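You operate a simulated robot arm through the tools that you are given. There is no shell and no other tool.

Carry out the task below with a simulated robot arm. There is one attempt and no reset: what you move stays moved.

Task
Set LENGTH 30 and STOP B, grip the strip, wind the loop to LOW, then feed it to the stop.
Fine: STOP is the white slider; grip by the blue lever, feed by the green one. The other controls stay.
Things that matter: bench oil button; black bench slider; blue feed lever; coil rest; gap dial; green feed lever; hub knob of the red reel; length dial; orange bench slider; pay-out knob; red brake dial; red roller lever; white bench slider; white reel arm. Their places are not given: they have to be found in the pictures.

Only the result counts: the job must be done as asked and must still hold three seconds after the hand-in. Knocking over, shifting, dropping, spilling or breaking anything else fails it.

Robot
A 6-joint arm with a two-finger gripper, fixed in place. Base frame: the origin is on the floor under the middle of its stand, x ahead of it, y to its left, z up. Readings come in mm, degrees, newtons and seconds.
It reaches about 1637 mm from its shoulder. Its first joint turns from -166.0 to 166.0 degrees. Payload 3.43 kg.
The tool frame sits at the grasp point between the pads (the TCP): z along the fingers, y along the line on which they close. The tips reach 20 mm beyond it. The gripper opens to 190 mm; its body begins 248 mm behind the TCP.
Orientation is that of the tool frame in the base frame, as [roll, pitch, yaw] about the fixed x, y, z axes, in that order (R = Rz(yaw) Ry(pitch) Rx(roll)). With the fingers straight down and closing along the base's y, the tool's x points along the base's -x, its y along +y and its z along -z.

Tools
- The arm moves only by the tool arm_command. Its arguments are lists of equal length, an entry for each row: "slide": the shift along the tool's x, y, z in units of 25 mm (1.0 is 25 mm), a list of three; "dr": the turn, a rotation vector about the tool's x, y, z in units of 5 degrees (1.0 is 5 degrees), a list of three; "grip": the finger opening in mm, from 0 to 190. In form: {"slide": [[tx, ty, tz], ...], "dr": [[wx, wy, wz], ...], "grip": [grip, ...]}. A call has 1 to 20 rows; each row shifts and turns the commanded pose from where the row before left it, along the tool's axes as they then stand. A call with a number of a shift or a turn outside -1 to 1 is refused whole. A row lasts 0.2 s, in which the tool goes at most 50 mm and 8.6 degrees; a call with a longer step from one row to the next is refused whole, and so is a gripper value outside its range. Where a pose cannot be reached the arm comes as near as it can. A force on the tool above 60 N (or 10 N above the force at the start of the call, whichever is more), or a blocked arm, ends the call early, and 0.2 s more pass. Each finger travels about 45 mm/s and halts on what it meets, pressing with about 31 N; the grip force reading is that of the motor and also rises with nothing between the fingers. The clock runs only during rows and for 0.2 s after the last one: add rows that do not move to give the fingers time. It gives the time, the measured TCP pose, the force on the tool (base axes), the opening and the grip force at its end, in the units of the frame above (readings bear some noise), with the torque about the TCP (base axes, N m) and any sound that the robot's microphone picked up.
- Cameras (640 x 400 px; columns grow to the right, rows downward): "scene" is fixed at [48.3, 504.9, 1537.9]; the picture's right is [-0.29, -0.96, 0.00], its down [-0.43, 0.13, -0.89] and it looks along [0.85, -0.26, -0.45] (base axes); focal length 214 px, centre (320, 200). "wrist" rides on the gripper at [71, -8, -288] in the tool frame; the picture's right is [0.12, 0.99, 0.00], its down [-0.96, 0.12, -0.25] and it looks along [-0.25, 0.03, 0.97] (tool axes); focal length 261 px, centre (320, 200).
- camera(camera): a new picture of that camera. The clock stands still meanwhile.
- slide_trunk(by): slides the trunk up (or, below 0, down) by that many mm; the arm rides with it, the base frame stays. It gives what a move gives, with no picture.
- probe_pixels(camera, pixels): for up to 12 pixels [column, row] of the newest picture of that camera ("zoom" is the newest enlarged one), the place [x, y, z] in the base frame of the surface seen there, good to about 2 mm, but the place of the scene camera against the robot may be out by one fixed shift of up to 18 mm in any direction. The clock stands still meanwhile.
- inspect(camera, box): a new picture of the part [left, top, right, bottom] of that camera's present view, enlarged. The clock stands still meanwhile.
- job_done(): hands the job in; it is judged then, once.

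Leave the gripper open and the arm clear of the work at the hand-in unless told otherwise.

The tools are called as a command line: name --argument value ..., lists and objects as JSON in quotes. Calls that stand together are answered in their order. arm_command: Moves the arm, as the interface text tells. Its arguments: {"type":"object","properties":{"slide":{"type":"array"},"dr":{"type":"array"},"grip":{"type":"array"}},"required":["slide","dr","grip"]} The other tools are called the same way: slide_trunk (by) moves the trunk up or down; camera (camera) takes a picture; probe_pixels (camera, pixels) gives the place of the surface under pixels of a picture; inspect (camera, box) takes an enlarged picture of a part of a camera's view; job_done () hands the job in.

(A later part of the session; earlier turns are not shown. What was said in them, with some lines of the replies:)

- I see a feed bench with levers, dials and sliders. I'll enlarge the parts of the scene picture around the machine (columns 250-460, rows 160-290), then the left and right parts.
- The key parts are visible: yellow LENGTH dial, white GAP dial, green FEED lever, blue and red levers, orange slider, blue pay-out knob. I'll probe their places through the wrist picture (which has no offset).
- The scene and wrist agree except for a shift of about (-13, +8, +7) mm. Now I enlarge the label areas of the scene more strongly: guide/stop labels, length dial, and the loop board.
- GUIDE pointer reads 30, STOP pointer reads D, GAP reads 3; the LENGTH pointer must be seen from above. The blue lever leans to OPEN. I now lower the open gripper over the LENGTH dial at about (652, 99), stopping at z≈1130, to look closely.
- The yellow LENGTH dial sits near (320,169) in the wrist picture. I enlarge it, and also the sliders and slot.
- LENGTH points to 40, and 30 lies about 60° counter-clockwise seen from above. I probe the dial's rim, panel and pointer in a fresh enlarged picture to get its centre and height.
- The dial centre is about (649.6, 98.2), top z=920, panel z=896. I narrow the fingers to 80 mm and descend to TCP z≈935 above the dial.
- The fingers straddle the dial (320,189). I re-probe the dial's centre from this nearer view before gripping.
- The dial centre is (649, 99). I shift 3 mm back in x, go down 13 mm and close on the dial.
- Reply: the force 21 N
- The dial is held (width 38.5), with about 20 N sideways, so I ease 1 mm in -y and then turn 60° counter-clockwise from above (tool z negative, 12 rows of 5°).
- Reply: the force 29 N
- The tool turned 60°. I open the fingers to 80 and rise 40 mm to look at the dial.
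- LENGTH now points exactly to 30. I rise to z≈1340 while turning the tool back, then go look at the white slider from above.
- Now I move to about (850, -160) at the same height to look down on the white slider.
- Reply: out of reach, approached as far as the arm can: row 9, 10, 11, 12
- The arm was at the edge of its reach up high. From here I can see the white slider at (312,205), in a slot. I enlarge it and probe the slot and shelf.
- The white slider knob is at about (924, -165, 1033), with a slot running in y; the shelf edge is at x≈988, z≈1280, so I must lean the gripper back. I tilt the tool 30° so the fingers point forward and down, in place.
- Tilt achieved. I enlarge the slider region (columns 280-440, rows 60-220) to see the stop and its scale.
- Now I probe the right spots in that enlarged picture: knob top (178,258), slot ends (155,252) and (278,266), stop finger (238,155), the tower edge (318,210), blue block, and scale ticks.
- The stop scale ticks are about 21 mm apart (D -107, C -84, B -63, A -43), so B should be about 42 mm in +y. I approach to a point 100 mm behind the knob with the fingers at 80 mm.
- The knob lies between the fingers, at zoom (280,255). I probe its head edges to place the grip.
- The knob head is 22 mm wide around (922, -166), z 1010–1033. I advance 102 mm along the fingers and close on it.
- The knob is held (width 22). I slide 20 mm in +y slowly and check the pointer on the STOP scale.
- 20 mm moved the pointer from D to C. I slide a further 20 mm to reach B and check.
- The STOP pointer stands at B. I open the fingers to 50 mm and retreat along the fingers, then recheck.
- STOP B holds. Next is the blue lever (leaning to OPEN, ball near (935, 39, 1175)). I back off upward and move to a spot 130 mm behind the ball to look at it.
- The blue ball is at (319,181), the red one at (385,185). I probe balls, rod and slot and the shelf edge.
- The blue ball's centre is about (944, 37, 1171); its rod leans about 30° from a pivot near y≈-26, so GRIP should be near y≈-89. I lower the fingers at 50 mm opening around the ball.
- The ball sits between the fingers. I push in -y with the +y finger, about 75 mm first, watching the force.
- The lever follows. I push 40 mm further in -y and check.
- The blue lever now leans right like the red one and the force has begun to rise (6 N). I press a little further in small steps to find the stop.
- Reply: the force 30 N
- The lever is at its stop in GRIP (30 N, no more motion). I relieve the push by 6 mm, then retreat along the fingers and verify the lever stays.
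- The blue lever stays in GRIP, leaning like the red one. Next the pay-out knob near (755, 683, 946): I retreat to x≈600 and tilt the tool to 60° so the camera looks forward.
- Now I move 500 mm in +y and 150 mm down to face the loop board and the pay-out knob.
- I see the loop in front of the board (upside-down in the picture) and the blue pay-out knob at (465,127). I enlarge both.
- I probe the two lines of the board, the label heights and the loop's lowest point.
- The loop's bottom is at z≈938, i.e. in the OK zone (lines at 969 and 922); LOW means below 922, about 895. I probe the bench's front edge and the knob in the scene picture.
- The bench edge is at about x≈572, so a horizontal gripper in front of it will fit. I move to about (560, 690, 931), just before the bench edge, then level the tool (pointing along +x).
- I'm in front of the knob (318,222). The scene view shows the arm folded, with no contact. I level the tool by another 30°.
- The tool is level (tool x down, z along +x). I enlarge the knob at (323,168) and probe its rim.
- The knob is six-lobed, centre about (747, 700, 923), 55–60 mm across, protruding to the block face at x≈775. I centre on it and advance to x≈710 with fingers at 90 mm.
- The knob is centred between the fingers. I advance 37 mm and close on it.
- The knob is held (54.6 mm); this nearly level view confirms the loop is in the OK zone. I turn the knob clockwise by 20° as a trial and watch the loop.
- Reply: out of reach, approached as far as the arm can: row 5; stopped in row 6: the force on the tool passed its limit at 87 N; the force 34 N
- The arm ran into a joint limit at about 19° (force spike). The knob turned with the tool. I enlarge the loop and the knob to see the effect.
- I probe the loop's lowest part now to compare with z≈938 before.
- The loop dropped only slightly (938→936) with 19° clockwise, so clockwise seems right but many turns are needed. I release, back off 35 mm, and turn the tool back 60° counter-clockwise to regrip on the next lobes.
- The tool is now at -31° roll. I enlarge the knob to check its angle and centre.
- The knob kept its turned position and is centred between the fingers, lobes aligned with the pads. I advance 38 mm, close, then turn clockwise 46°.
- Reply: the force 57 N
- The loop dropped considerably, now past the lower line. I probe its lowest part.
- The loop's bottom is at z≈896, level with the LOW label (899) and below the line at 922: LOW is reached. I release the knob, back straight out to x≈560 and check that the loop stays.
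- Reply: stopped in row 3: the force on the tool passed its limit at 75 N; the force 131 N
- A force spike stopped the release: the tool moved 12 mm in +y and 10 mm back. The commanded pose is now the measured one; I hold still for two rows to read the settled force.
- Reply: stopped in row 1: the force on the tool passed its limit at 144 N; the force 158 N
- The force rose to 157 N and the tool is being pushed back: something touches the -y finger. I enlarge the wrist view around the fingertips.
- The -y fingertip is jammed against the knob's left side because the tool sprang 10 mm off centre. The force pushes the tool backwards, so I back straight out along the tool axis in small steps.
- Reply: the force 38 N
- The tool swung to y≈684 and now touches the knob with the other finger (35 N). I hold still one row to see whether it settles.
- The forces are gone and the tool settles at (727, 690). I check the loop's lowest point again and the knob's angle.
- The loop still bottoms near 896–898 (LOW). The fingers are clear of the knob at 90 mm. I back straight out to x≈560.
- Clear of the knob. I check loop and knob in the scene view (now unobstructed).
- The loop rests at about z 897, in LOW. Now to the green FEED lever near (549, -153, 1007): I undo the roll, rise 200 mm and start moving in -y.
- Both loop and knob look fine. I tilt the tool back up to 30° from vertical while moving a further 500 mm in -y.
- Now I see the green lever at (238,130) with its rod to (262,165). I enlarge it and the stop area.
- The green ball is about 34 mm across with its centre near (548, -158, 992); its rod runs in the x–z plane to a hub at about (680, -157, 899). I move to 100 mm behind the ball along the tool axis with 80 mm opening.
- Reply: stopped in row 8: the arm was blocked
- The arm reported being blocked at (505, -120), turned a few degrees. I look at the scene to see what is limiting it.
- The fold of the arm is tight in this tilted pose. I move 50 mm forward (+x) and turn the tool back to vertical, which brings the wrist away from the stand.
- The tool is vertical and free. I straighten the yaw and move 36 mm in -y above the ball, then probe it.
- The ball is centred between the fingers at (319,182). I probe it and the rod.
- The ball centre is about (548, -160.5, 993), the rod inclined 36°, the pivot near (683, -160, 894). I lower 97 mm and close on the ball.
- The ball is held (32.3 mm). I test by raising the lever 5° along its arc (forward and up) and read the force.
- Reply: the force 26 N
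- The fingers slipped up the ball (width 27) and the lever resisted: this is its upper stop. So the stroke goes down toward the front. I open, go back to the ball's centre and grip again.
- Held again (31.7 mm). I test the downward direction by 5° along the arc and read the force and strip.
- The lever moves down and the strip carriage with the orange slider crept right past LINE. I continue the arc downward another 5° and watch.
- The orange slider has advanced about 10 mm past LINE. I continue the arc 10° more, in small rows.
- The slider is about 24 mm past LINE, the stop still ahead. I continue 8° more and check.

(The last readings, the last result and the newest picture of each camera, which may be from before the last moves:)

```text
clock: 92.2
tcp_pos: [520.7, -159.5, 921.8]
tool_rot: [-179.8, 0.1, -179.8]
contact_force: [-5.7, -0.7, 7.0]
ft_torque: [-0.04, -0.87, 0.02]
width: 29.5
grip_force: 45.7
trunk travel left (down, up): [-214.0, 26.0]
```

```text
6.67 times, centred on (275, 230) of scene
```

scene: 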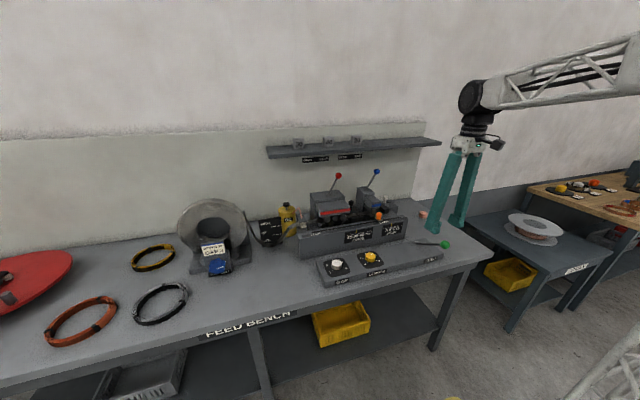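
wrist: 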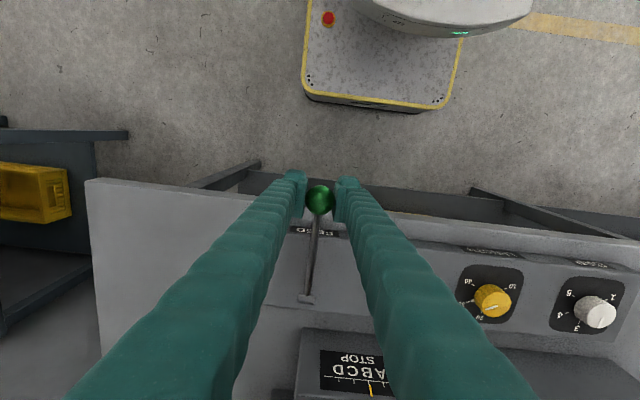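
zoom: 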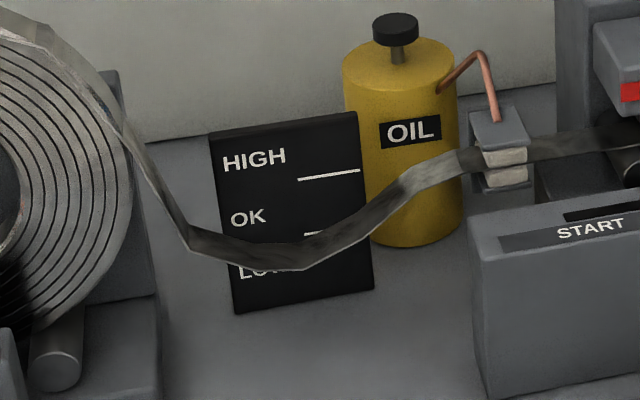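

The strip has advanced further and the loop has risen a bit as strip is drawn from it. I probe the loop's bottom and the gap to the stop.

probe_pixels --camera "zoom" --pixels '[[300, 268], [290, 265], [280, 262], [310, 262], [260, 258], [240, 252], [320, 235], [330, 176]]'

inspect --camera "scene" --box '[370, 195, 410, 225]'

probe_pixels --camera "zoom" --pixels '[[100, 250], [180, 300], [140, 260], [220, 290], [300, 200], [270, 180], [230, 330], [310, 290]]'

```text
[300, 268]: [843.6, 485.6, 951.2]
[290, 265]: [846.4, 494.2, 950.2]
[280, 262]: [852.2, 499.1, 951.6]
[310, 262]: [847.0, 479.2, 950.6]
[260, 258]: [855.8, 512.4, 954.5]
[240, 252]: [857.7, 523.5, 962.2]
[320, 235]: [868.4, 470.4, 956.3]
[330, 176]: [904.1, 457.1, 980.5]
```

```text
13.33 times, centred on (390, 210) of scene
```

zoom: 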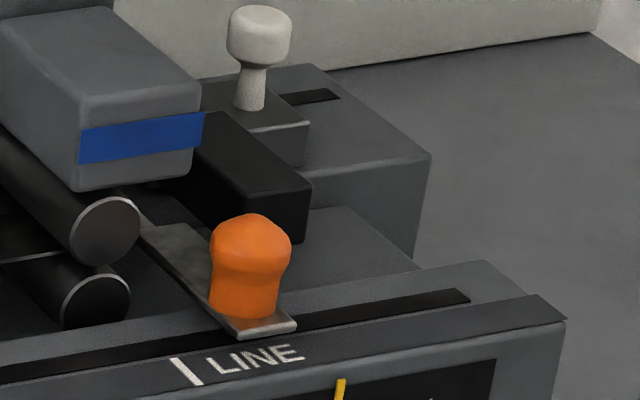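

```text
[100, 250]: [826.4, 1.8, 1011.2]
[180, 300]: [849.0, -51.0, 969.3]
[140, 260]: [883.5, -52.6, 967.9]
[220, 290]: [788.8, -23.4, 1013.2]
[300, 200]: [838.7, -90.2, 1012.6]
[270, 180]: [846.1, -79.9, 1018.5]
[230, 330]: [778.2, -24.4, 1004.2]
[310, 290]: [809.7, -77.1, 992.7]
```

The loop is now about z 939 as the strip draws from it, which is the natural effect of feeding. About 10 mm remain to the stop. I continue the lever down in small rows.

arm_command --slide '[[0.03, 0, 0.22], [0.025, 0, 0.22], [0.015, 0, 0.22], [0, 0, 0]]' --dr '[[0, 0, 0], [0, 0, 0], [0, 0, 0], [0, 0, 0]]' --grip '[26, 26, 26, 26]'

inspect --camera "scene" --box '[370, 195, 410, 225]'

inspect --camera "scene" --box '[390, 220, 470, 280]'

```text
clock: 93.2
tcp_pos: [518.2, -160.5, 905.8]
tool_rot: [-179.8, -0.1, -179.8]
contact_force: [-0.2, 3.0, 7.1]
ft_torque: [0.0, -0.84, 0.02]
width: 29.7
grip_force: 44.8
trunk travel left (down, up): [-214.0, 26.0]
```

```text
13.33 times, centred on (390, 210) of scene
```

zoom: 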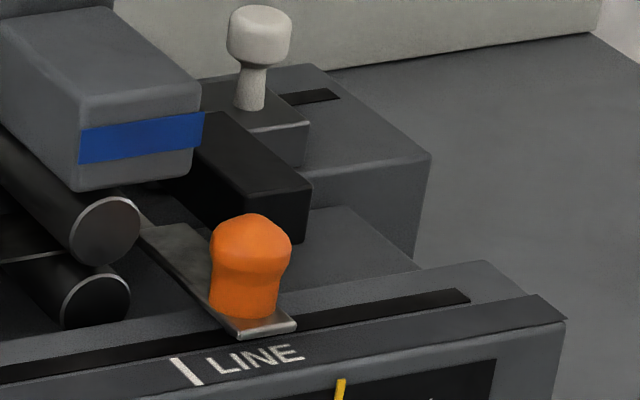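

```text
6.67 times, centred on (430, 250) of scene
```

zoom: 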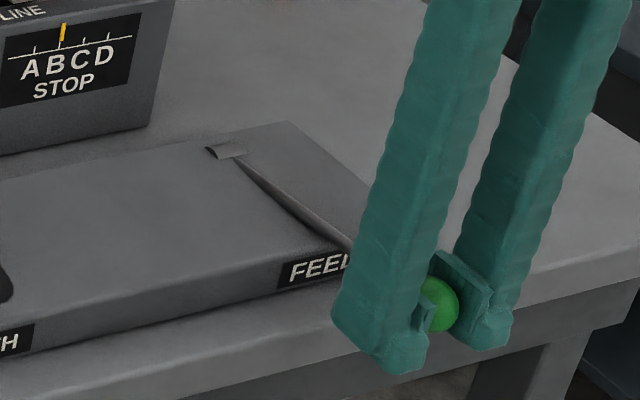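

The orange slider stopped moving (same place as before) at about 30 mm past LINE, so the strip has reached the stop while the lever went on slightly. I open the fingers and rise, then look from above.

arm_command --slide '[[0, 0, 0], [0, 0, 0], [0, 0, 0], [0, 0, -0.6], [0, 0, -0.8], [0, 0, -1], [0, 0, -1], [0, 0, -1], [0, 0, -1], [0, 0, -1], [0, 0, -1], [0, 0, 0]]' --dr '[[0, 0, 0], [0, 0, 0], [0, 0, 0], [0, 0, 0], [0, 0, 0], [0, 0, 0], [0, 0, 0], [0, 0, 0], [0, 0, 0], [0, 0, 0], [0, 0, 0], [0, 0, 0]]' --grip '[60, 60, 60, 60, 60, 60, 60, 60, 60, 60, 60, 60]'

camera --camera "wrist"

camera --camera "scene"

inspect --camera "scene" --box '[340, 180, 460, 270]'

```text
clock: 95.8
tcp_pos: [516.2, -161.1, 1090.5]
tool_rot: [-179.7, 0.0, -179.9]
contact_force: [-0.4, 0.9, -0.3]
ft_torque: [0.01, -0.06, 0.0]
width: 59.9
grip_force: 0.1
trunk travel left (down, up): [-214.0, 26.0]
```

```text
taken
```

wrist: 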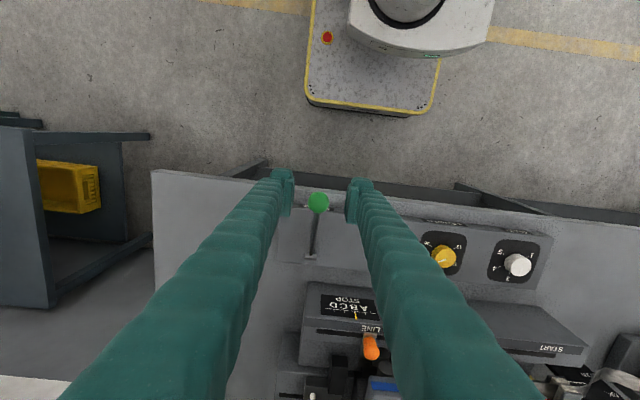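

```text
taken
```

scene: 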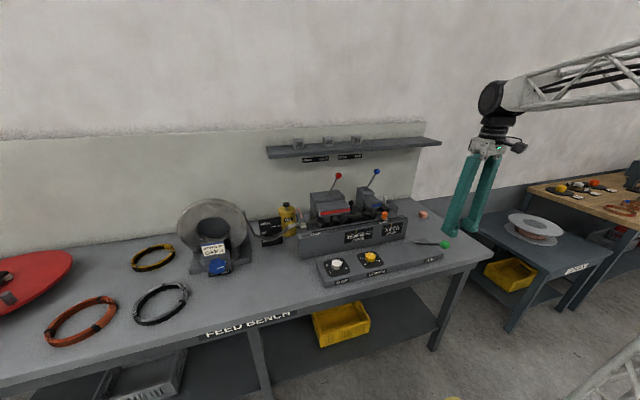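

```text
4.44 times, centred on (400, 225) of scene
```

zoom: 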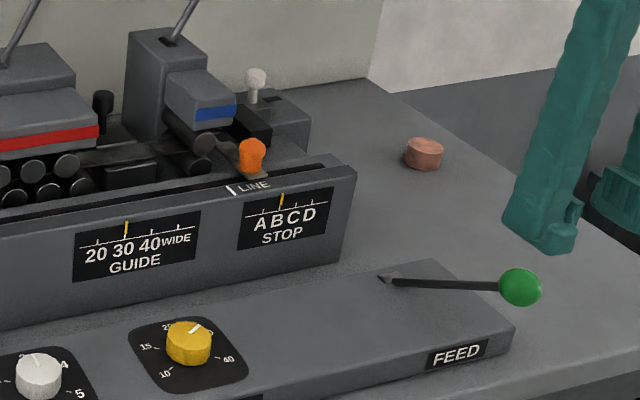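

The green lever sprang back to rest; the orange slider stayed where it was fed. I must see whether the strip truly touches the stop, so I move above the stop for a close look.

arm_command --slide '[[-0.936, 0.34, -0.64], [-0.936, 0.34, -0.64], [-0.936, 0.34, -0.64], [-0.936, 0.34, -0.64], [-0.936, 0.34, -0.64], [-0.936, 0.34, -0.64], [-0.936, 0.34, -0.64], [-0.936, 0.34, -0.64], [-0.936, 0.34, -0.64], [-0.936, 0.34, -0.64], [0, 0, 0], [0, 0, 0]]' --dr '[[0, 0, 0], [0, 0, 0], [0, 0, 0], [0, 0, 0], [0, 0, 0], [0, 0, 0], [0, 0, 0], [0, 0, 0], [0, 0, 0], [0, 0, 0], [0, 0, 0], [0, 0, 0]]' --grip '[150, 150, 150, 150, 150, 150, 150, 150, 150, 150, 150, 150]'

camera --camera "wrist"

inspect --camera "wrist" --box '[240, 150, 400, 270]'

```text
clock: 98.4
tcp_pos: [750.9, -74.4, 1250.1]
tool_rot: [-179.7, 0.0, -179.9]
contact_force: [-0.2, 0.2, -0.4]
ft_torque: [-0.04, 0.0, -0.01]
width: 149.9
grip_force: 0.1
trunk travel left (down, up): [-214.0, 26.0]
```

```text
taken
```

wrist: 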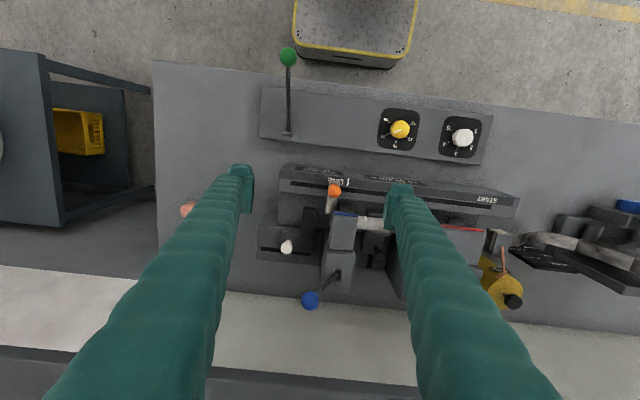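

```text
3.33 times, centred on (320, 210) of wrist
```

zoom: 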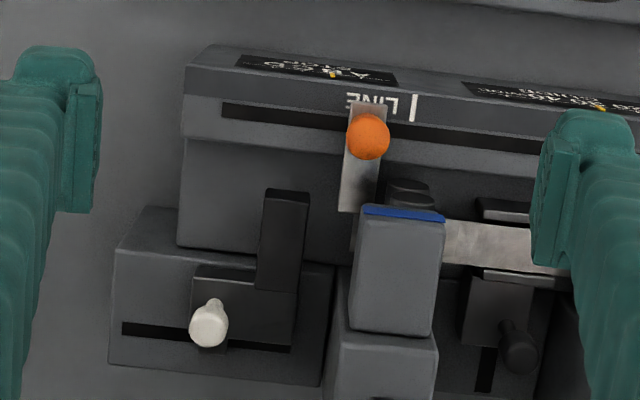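

There is still a gap between the strip end (left of the blue block at zoom (350,235)) and the black stop at (308,235). I probe these edges.

inspect --camera "wrist" --box '[290, 175, 360, 235]'

probe_pixels --camera "wrist" --pixels '[[329, 217], [328, 214], [327, 205], [338, 205], [316, 215], [316, 207], [312, 220], [328, 180], [347, 178], [365, 223], [326, 210], [320, 215]]'

```text
6.67 times, centred on (325, 205) of wrist
```

zoom: 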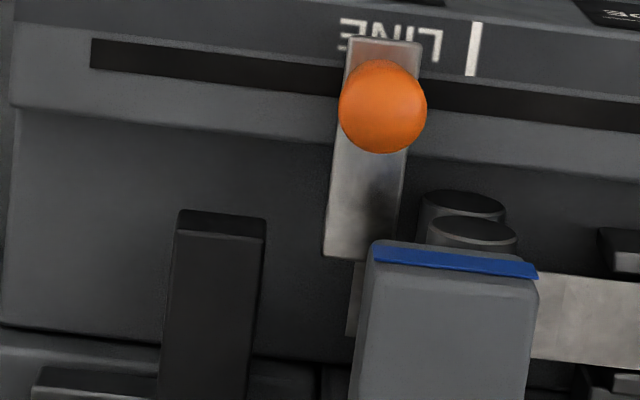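

```text
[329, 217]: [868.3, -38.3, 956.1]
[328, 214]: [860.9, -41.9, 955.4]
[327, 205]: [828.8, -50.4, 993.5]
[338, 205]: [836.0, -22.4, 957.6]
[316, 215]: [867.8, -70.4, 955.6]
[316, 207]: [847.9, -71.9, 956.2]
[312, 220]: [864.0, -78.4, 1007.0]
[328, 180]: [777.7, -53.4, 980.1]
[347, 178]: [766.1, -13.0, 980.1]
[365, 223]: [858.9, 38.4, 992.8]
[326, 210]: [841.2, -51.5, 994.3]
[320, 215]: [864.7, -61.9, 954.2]
```

I probe the strip's end edge and the stop's near edge more precisely in this enlarged picture.

inspect --camera "wrist" --box '[305, 195, 345, 235]'

probe_pixels --camera "zoom" --pixels '[[245, 230], [252, 230], [258, 230], [245, 200], [252, 250], [105, 160], [112, 160], [118, 160], [105, 250], [112, 250], [200, 150], [215, 150]]'

```text
10.00 times, centred on (325, 215) of wrist
```

zoom: 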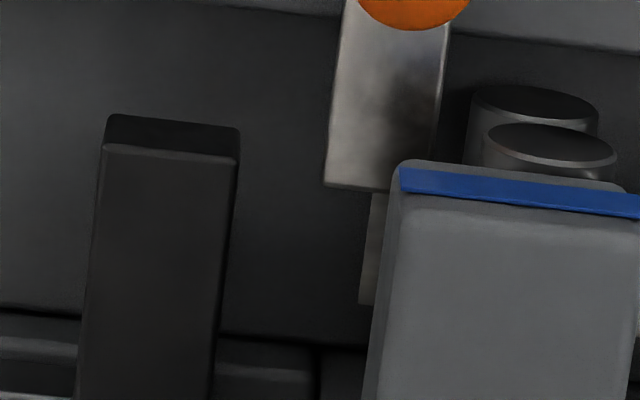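

```text
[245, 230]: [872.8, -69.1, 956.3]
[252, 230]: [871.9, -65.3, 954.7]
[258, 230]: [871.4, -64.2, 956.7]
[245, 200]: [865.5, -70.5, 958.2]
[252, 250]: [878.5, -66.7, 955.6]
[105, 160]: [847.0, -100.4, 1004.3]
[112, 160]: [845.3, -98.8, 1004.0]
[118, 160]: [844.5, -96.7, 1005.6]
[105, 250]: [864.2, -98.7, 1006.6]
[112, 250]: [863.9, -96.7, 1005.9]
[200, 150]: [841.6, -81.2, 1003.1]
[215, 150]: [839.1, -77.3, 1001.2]
```

probe_pixels --camera "zoom" --pixels '[[368, 280], [372, 250], [378, 220], [365, 298], [230, 155], [232, 200], [225, 250], [330, 180], [335, 100], [440, 100]]'

```text
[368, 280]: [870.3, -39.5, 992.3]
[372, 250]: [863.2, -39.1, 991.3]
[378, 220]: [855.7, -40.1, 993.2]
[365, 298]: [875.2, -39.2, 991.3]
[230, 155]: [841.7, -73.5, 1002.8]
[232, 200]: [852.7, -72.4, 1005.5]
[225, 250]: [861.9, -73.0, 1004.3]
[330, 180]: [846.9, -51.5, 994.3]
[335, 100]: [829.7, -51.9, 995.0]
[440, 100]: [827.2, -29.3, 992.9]
```

The strip end is at y≈-40 and the stop's face at y≈-72.5: one pull fed 30 mm, so another pull is needed (60 mm from LINE to B). I check the loop's level before the second pull.

inspect --camera "scene" --box '[230, 200, 320, 260]'

probe_pixels --camera "zoom" --pixels '[[300, 268], [290, 265], [280, 262], [310, 262], [270, 258], [320, 250], [310, 232], [330, 176]]'

inspect --camera "wrist" --box '[470, 170, 640, 320]'

```text
6.67 times, centred on (275, 230) of scene
```

zoom: 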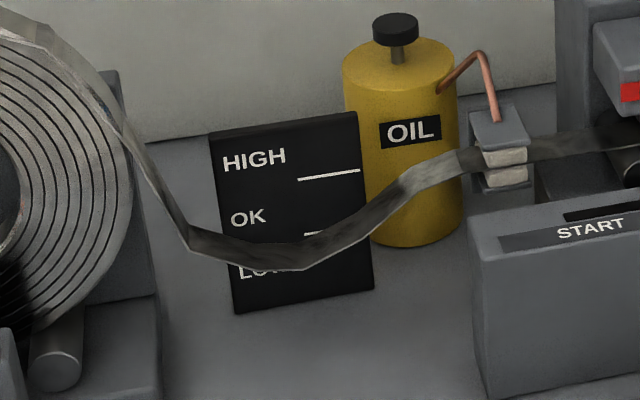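

```text
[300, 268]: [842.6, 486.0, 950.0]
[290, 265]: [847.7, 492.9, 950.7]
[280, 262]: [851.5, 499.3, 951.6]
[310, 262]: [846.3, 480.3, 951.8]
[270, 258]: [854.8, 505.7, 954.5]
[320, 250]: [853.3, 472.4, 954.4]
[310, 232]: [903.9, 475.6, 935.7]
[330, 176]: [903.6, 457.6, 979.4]
```

```text
2.67 times, centred on (555, 245) of wrist
```

zoom: 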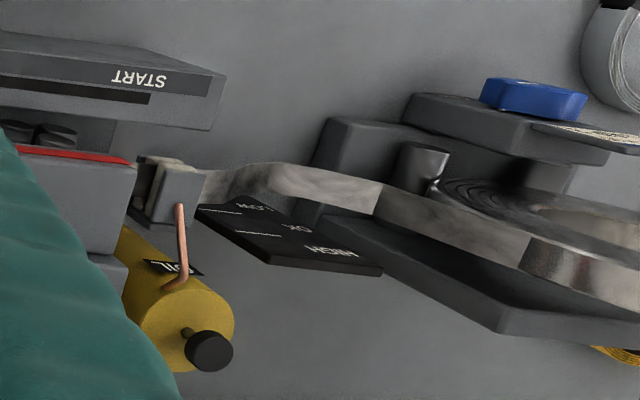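

The loop is now at about 938 (OK zone) after the first 30 mm; there's slack for the second pull. I go back above the green ball at (548, -160).

arm_command --slide '[[0.902, -0.382, 0.693], [0.902, -0.382, 0.693], [0.902, -0.382, 0.693], [0.902, -0.382, 0.693], [0.902, -0.382, 0.693], [0.902, -0.382, 0.693], [0.902, -0.382, 0.693], [0.902, -0.382, 0.693], [0.902, -0.382, 0.693], [0, 0, 0], [0, 0, 0]]' --dr '[[0, 0, 0], [0, 0, 0], [0, 0, 0], [0, 0, 0], [0, 0, 0], [0, 0, 0], [0, 0, 0], [0, 0, 0], [0, 0, 0], [0, 0, 0], [0, 0, 0]]' --grip '[70, 70, 70, 70, 70, 70, 70, 70, 70, 70, 70]'

camera --camera "wrist"

probe_pixels --camera "wrist" --pixels '[[319, 182], [310, 182], [329, 182], [319, 172], [319, 191]]'

```text
clock: 100.8
tcp_pos: [548.1, -163.0, 1095.6]
tool_rot: [-179.8, 0.0, -179.9]
contact_force: [0.5, 0.5, 0.2]
ft_torque: [0.02, -0.03, 0.01]
width: 69.9
grip_force: 0.2
trunk travel left (down, up): [-214.0, 26.0]
```

```text
taken
```

wrist: 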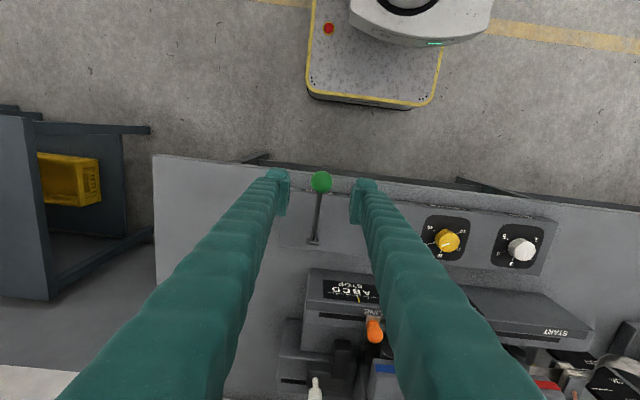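

```text
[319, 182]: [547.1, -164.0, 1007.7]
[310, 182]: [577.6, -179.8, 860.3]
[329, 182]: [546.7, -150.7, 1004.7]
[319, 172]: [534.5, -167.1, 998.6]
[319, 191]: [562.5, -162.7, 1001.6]
```

The ball is at rest in the same place. I shift 2.5 mm in +y, lower 101 mm and grip it.

arm_command --slide '[[0, 0.1, 1], [0, 0, 1], [0, 0, 1], [0, 0, 1], [0, 0, 0.04], [0, 0, 0], [0, 0, 0], [0, 0, 0], [0, 0, 0]]' --dr '[[0, 0, 0], [0, 0, 0], [0, 0, 0], [0, 0, 0], [0, 0, 0], [0, 0, 0], [0, 0, 0], [0, 0, 0], [0, 0, 0]]' --grip '[70, 70, 70, 70, 70, 26, 26, 26, 26]'

inspect --camera "wrist" --box '[260, 140, 380, 280]'

```text
clock: 102.8
tcp_pos: [547.1, -159.9, 993.4]
tool_rot: [-179.8, 0.0, -179.9]
contact_force: [0.7, -2.7, -0.2]
ft_torque: [-0.02, -0.01, -0.02]
width: 31.4
grip_force: 45.0
trunk travel left (down, up): [-214.0, 26.0]
```

```text
2.86 times, centred on (320, 210) of wrist
```

zoom: 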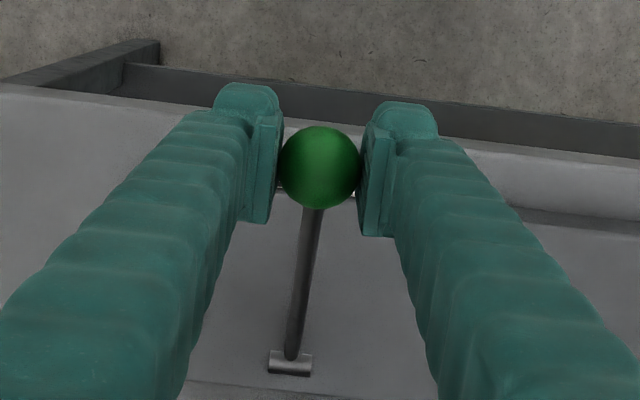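

Held (31.4 mm). Second pull: I lead the ball along the same arc 20° down and check strip and loop.

arm_command --slide '[[0.16, 0, 0.245], [0.16, 0, 0.245], [0.13, 0, 0.256], [0.13, 0, 0.256], [0.11, 0, 0.268], [0.11, 0, 0.268], [0.09, 0, 0.276], [0.09, 0, 0.276], [0, 0, 0]]' --dr '[[0, 0, 0], [0, 0, 0], [0, 0, 0], [0, 0, 0], [0, 0, 0], [0, 0, 0], [0, 0, 0], [0, 0, 0], [0, 0, 0]]' --grip '[26, 26, 26, 26, 26, 26, 26, 26, 26]'

inspect --camera "scene" --box '[370, 195, 410, 225]'

inspect --camera "scene" --box '[230, 200, 320, 260]'

```text
clock: 104.8
tcp_pos: [524.1, -161.1, 940.2]
tool_rot: [-179.9, 0.0, -179.8]
contact_force: [-8.3, -0.1, 8.6]
ft_torque: [0.01, -0.88, -0.05]
width: 29.8
grip_force: 45.1
trunk travel left (down, up): [-214.0, 26.0]
```

```text
13.33 times, centred on (390, 210) of scene
```

zoom: 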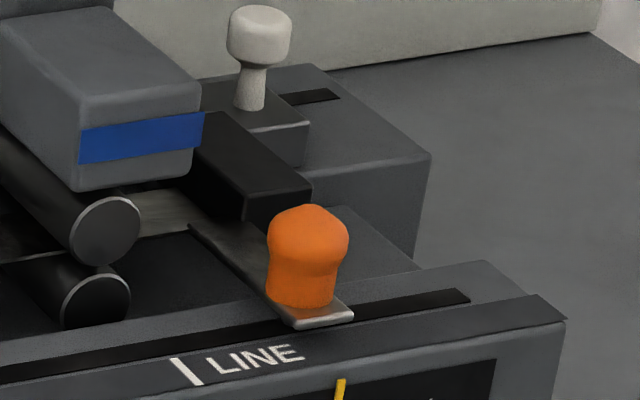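

```text
6.67 times, centred on (275, 230) of scene
```

zoom: 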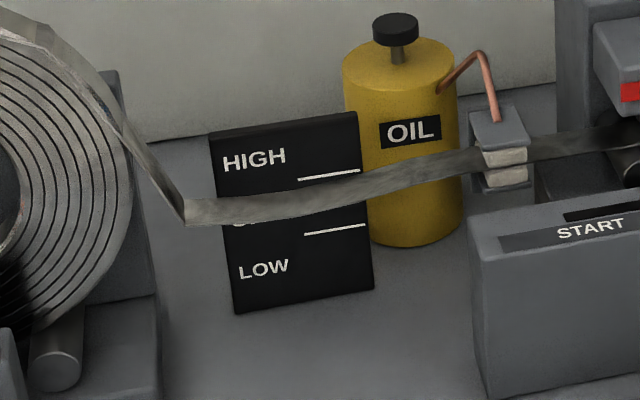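

The strip has advanced to about 24 mm of this pull; the loop is now shallow near the HIGH mark. I probe the loop before finishing.

probe_pixels --camera "zoom" --pixels '[[300, 212], [280, 217], [260, 220], [240, 221], [220, 222], [200, 223], [188, 222], [340, 203], [400, 186], [460, 168], [160, 190], [140, 160]]'

```text
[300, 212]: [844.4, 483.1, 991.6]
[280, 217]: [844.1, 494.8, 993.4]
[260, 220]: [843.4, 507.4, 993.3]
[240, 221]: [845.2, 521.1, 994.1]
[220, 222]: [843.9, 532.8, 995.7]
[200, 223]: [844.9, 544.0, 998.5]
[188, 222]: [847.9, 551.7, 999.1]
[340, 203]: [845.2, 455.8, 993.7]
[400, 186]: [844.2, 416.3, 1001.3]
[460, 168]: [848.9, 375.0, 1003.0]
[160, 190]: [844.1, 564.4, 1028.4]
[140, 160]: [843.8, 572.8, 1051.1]
```

The strip still drops steeply from the coil and then runs level, so roughly 30 mm of slack remain; finishing the last 6–8 mm won't make it taut. I complete the pull in small rows.

arm_command --slide '[[0.07, 0, 0.282], [0.07, 0, 0.282], [0.045, 0, 0.288], [0, 0, 0]]' --dr '[[0, 0, 0], [0, 0, 0], [0, 0, 0], [0, 0, 0]]' --grip '[26, 26, 26, 26]'

inspect --camera "scene" --box '[370, 195, 410, 225]'

inspect --camera "scene" --box '[230, 200, 320, 260]'

```text
clock: 105.8
tcp_pos: [518.6, -160.1, 919.1]
tool_rot: [-179.9, 0.0, -180.0]
contact_force: [-4.4, -14.4, 7.1]
ft_torque: [0.11, -0.81, -0.2]
width: 29.4
grip_force: 45.1
trunk travel left (down, up): [-214.0, 26.0]
```

```text
13.33 times, centred on (390, 210) of scene
```

zoom: 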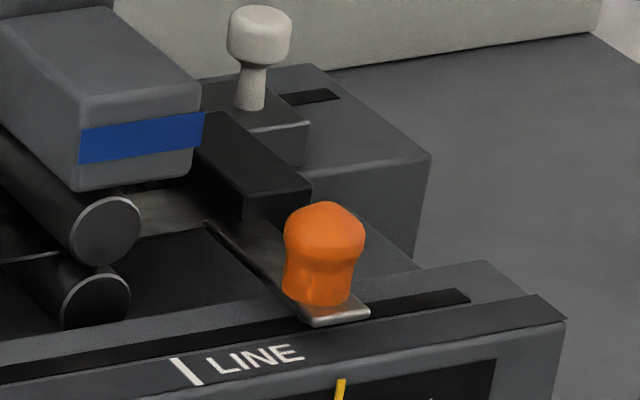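

```text
6.67 times, centred on (275, 230) of scene
```

zoom: 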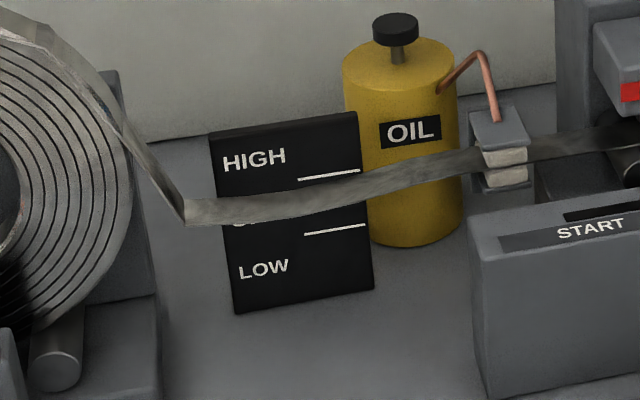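

The slider advanced to the full 30 mm of this pull (plate tip at (370,313)). I move the lever the last few degrees as before, then release and look from above.

arm_command --slide '[[0.03, 0, 0.22], [0.025, 0, 0.22], [0.015, 0, 0.22], [0, 0, 0]]' --dr '[[0, 0, 0], [0, 0, 0], [0, 0, 0], [0, 0, 0]]' --grip '[26, 26, 26, 26]'

inspect --camera "scene" --box '[370, 195, 410, 225]'

```text
clock: 106.8
tcp_pos: [517.1, -159.8, 902.0]
tool_rot: [-179.9, 0.0, -179.8]
contact_force: [-2.3, -25.8, 7.9]
ft_torque: [0.17, -0.84, 0.01]
width: 29.1
grip_force: 45.2
trunk travel left (down, up): [-214.0, 26.0]
```

```text
13.33 times, centred on (390, 210) of scene
```

zoom: 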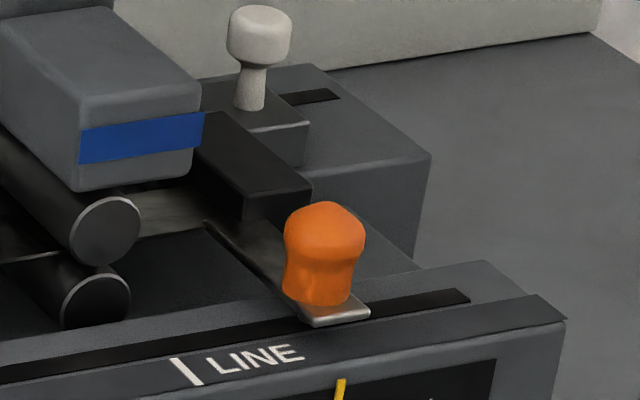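

The strip no longer moves. I release the ball, rise, and go above the stop for a look.

arm_command --slide '[[0, 0, 0], [0, 0, 0], [0, 0, 0], [0, 0, -0.6], [0, 0, -0.8], [0, 0, -1], [0, 0, -1], [0, 0, -1], [0, 0, -1], [0, 0, -1], [0, 0, -1], [0, 0, 0]]' --dr '[[0, 0, 0], [0, 0, 0], [0, 0, 0], [0, 0, 0], [0, 0, 0], [0, 0, 0], [0, 0, 0], [0, 0, 0], [0, 0, 0], [0, 0, 0], [0, 0, 0], [0, 0, 0]]' --grip '[60, 60, 60, 60, 60, 60, 60, 60, 60, 60, 60, 60]'

arm_command --slide '[[-0.936, 0.34, -0.64], [-0.936, 0.34, -0.64], [-0.936, 0.34, -0.64], [-0.936, 0.34, -0.64], [-0.936, 0.34, -0.64], [-0.936, 0.34, -0.64], [-0.936, 0.34, -0.64], [-0.936, 0.34, -0.64], [-0.936, 0.34, -0.64], [-0.936, 0.34, -0.64], [0, 0, 0], [0, 0, 0]]' --dr '[[0, 0, 0], [0, 0, 0], [0, 0, 0], [0, 0, 0], [0, 0, 0], [0, 0, 0], [0, 0, 0], [0, 0, 0], [0, 0, 0], [0, 0, 0], [0, 0, 0], [0, 0, 0]]' --grip '[150, 150, 150, 150, 150, 150, 150, 150, 150, 150, 150, 150]'

camera --camera "wrist"

inspect --camera "wrist" --box '[290, 175, 360, 235]'

camera --camera "scene"

```text
clock: 109.4
tcp_pos: [517.4, -158.8, 1089.2]
tool_rot: [-179.8, 0.0, -179.9]
contact_force: [0.3, 0.3, 0.0]
ft_torque: [-0.03, -0.01, -0.01]
width: 60.0
grip_force: 0.0
trunk travel left (down, up): [-214.0, 26.0]
```

```text
clock: 112.0
tcp_pos: [750.2, -75.4, 1249.6]
tool_rot: [-179.8, 0.0, -179.9]
contact_force: [0.2, -0.1, 0.8]
ft_torque: [0.0, -0.04, -0.04]
width: 150.0
grip_force: 0.1
trunk travel left (down, up): [-214.0, 26.0]
```

```text
taken
```

wrist: 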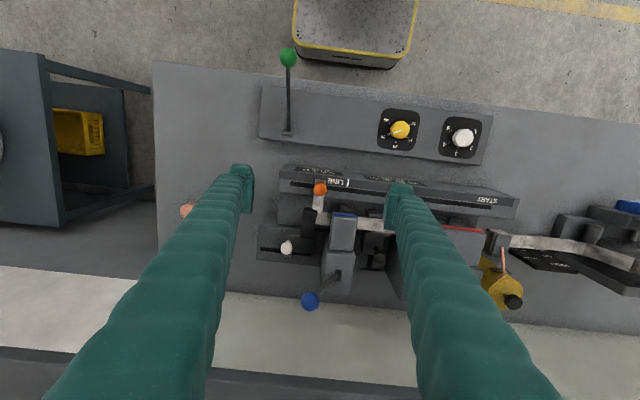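

```text
6.67 times, centred on (325, 205) of wrist
```

zoom: 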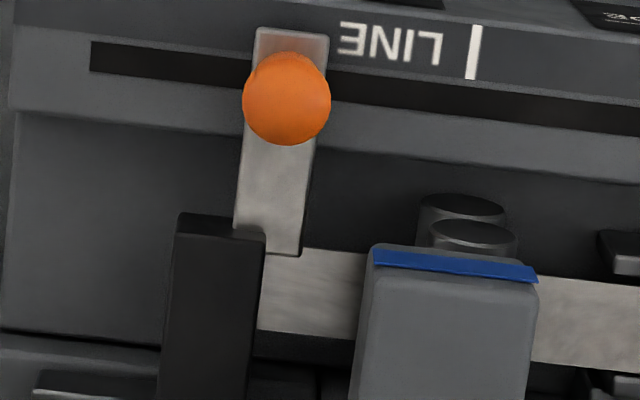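

```text
taken
```

scene: 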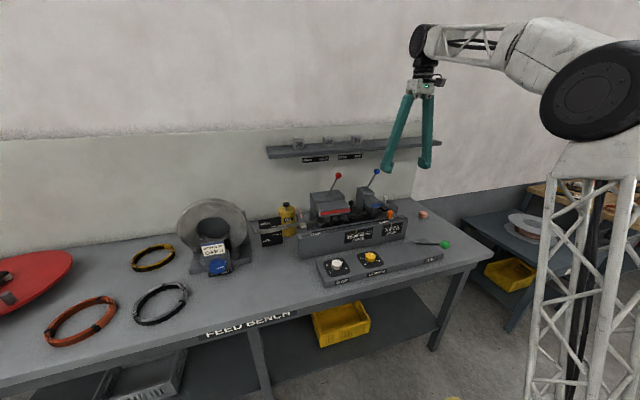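

The strip end now lies against the stop with no visible gap. I check the loop and all controls in the scene view.

inspect --camera "scene" --box '[230, 200, 320, 260]'

probe_pixels --camera "zoom" --pixels '[[300, 212], [280, 217], [260, 220], [240, 221], [320, 208], [330, 176], [330, 231], [400, 186]]'

inspect --camera "scene" --box '[310, 160, 450, 280]'

inspect --camera "wrist" --box '[305, 195, 345, 235]'

probe_pixels --camera "zoom" --pixels '[[240, 290], [250, 290], [260, 290], [300, 290], [235, 240], [220, 290], [225, 200]]'

```text
6.67 times, centred on (275, 230) of scene
```

zoom: 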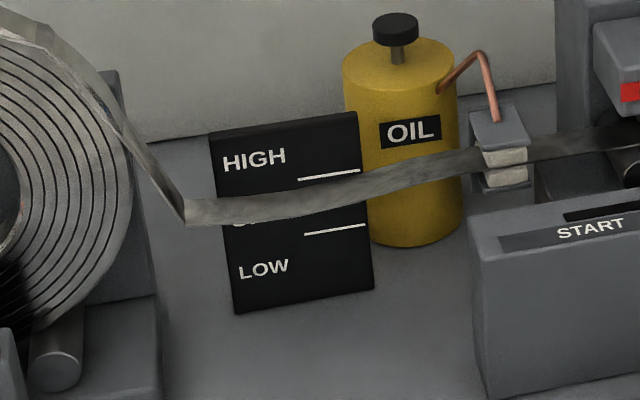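

```text
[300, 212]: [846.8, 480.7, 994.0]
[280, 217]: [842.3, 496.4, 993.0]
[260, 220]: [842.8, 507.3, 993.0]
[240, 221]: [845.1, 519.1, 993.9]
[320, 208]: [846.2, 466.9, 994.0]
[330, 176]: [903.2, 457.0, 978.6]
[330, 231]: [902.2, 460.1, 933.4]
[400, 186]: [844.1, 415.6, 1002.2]
```

```text
3.33 times, centred on (380, 220) of scene
```

zoom: 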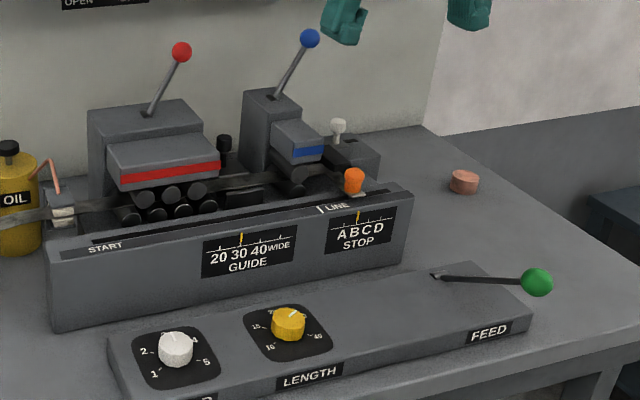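

```text
10.00 times, centred on (325, 215) of wrist
```

zoom: 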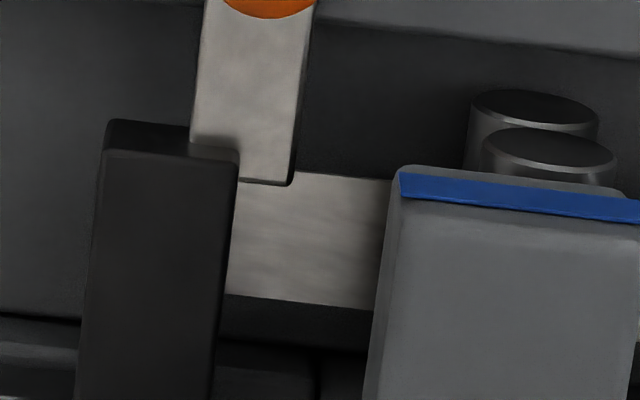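

```text
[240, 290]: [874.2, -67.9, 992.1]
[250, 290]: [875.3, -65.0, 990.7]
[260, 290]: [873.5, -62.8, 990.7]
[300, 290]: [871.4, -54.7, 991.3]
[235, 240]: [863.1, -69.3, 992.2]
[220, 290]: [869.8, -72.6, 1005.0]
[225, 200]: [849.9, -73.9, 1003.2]
```

Strip end meets the stop, STOP reads B, LENGTH 30, GUIDE 30, GAP 3, red lever unchanged, blue lever in GRIP, green lever back at rest. The loop went LOW→OK→HIGH as the two pulls drew it in. I compare the coil rest with the first picture to be sure nothing shifted.

inspect --camera "scene" --box '[180, 230, 260, 280]'

inspect --camera "scene" --box '[315, 240, 395, 290]'

inspect --camera "scene" --box '[0, 180, 280, 360]'

inspect --camera "scene" --box '[335, 205, 415, 255]'

```text
8.00 times, centred on (220, 255) of scene
```

zoom: 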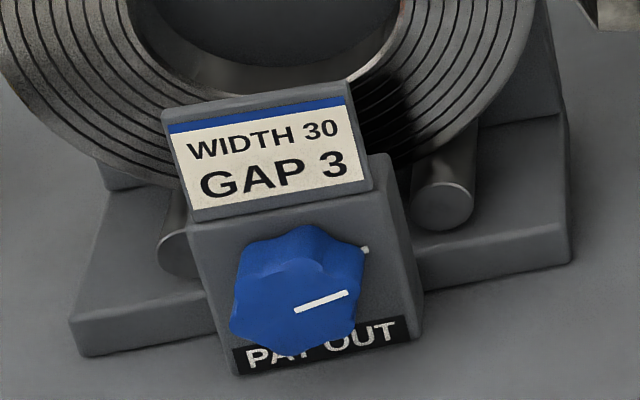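

```text
8.00 times, centred on (355, 265) of scene
```

zoom: 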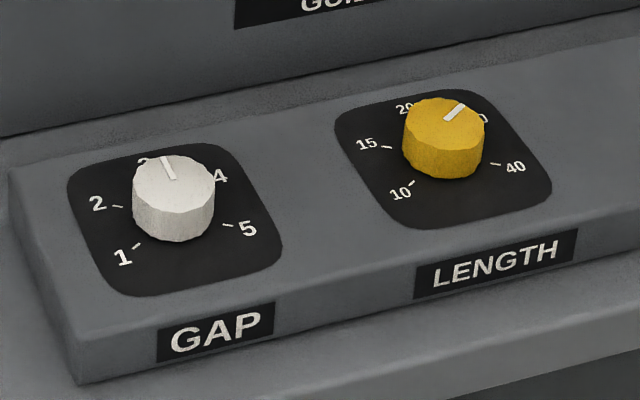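

```text
2.22 times, centred on (140, 270) of scene
```

zoom: 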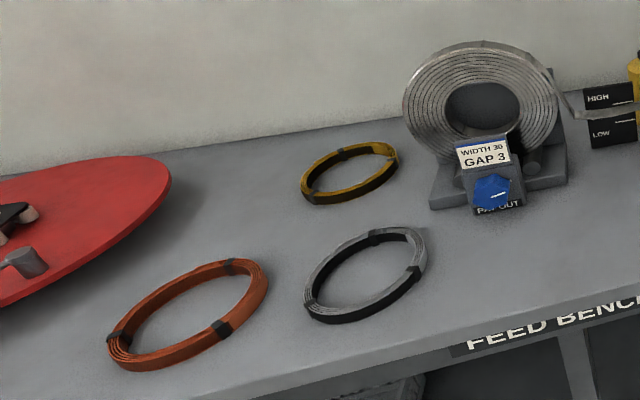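

```text
8.00 times, centred on (375, 230) of scene
```

zoom: 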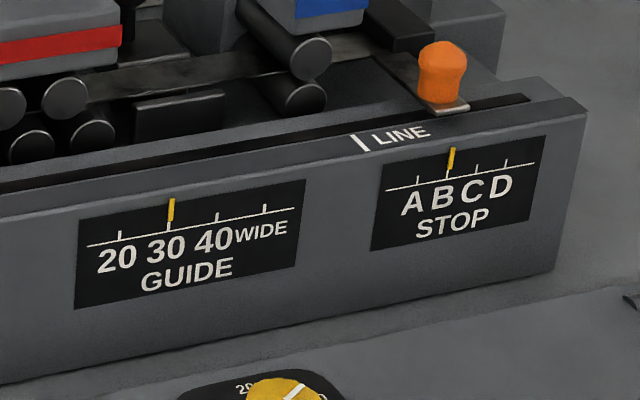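

Nothing else has shifted: coil rest, loose coils, GAP 3 and GUIDE 30 are as at the start; LENGTH is 30, STOP is B, strip at the stop. I retreat to the starting pose, clear of the work, with the gripper open.

arm_command --slide '[[0.627, 0.83, -0.443], [0.627, 0.83, -0.443], [0.627, 0.83, -0.443], [0.627, 0.83, -0.443], [0.627, 0.83, -0.443], [0.627, 0.83, -0.443], [0.627, 0.83, -0.443], [0.627, 0.83, -0.443], [0.627, 0.83, -0.443], [0.627, 0.83, -0.443], [0.627, 0.83, -0.443], [0.627, 0.83, -0.443], [0, 0, 0], [0, 0, 0]]' --dr '[[0, 0, 0], [0, 0, 0], [0, 0, 0], [0, 0, 0], [0, 0, 0], [0, 0, 0], [0, 0, 0], [0, 0, 0], [0, 0, 0], [0, 0, 0], [0, 0, 0], [0, 0, 0], [0, 0, 0], [0, 0, 0]]' --grip '[190, 190, 190, 190, 190, 190, 190, 190, 190, 190, 190, 190, 190, 190]'

camera --camera "scene"

camera --camera "wrist"

inspect --camera "scene" --box '[230, 160, 450, 290]'

```text
clock: 115.0
tcp_pos: [563.9, 177.0, 1380.2]
tool_rot: [-179.7, 0.0, -179.9]
contact_force: [0.9, 0.4, 0.1]
ft_torque: [0.03, -0.01, 0.01]
width: 190.0
grip_force: 0.1
trunk travel left (down, up): [-214.0, 26.0]
```

```text
taken
```

scene: 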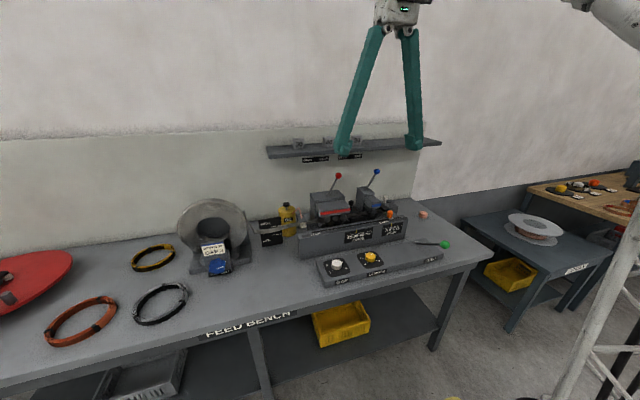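

```text
taken
```

wrist: 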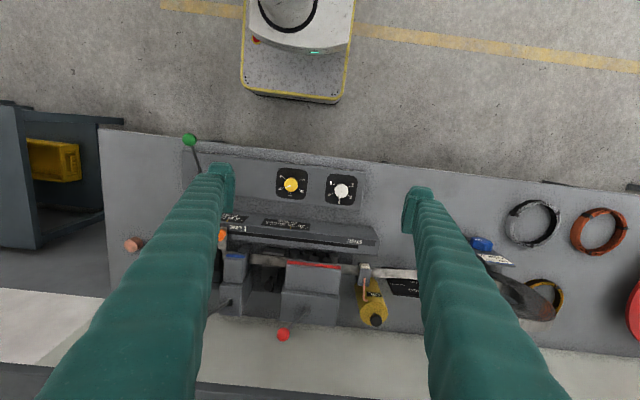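

```text
2.91 times, centred on (340, 225) of scene
```

zoom: 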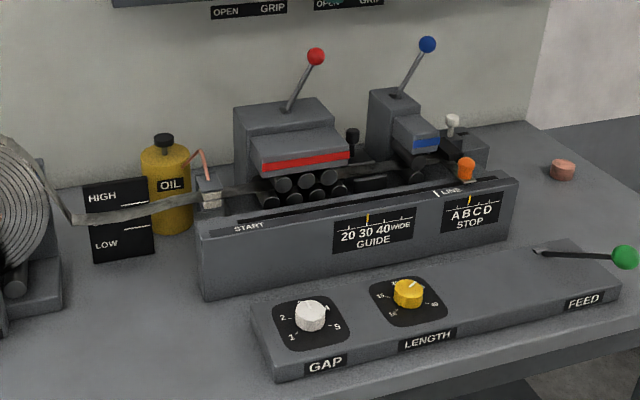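

All goals check out: LENGTH 30, STOP B, strip gripped, loop wound to LOW before feeding, strip fed against the stop, other controls untouched, arm clear with the gripper open. I hand the job in.

job_done

```text
The job is handed in.
```

I handed the job in with everything done as you asked. The handoff returned no verdict, so whether it passed isn't confirmed yet. These are the last pictures' readings:

| Item | State at hand-in |
|---|---|
| LENGTH dial | 30 (was 40) |
| STOP, white slider | B (was D) |
| Blue lever | at its stop in GRIP |
| Strip | up against the stop, no visible gap |
| Green lever | sprang back to rest |
| GAP, GUIDE, red roller lever | unchanged |
| Arm | back at its starting pose, gripper open |

- **Loop level:** I wound it to LOW before feeding. One pull of the green lever feeds 30 mm, and stop B is about 60 mm past LINE, so it took two pulls. Each pull drew strip from the loop, so it now sits near the HIGH mark. I did not wind it back, because you asked for LOW before the feed. If LOW has to hold at the end, that part is not met.
- **Jam at the pay-out knob:** A finger caught on the knob as I let go, with forces up to about 157 N. It turned the knob roughly 9° further, but the loop stayed in LOW. In the pictures afterwards, the coil rest, loose coils and labels had not moved.
- **Orange slider:** It moved along with the strip as it fed. I never touched it.
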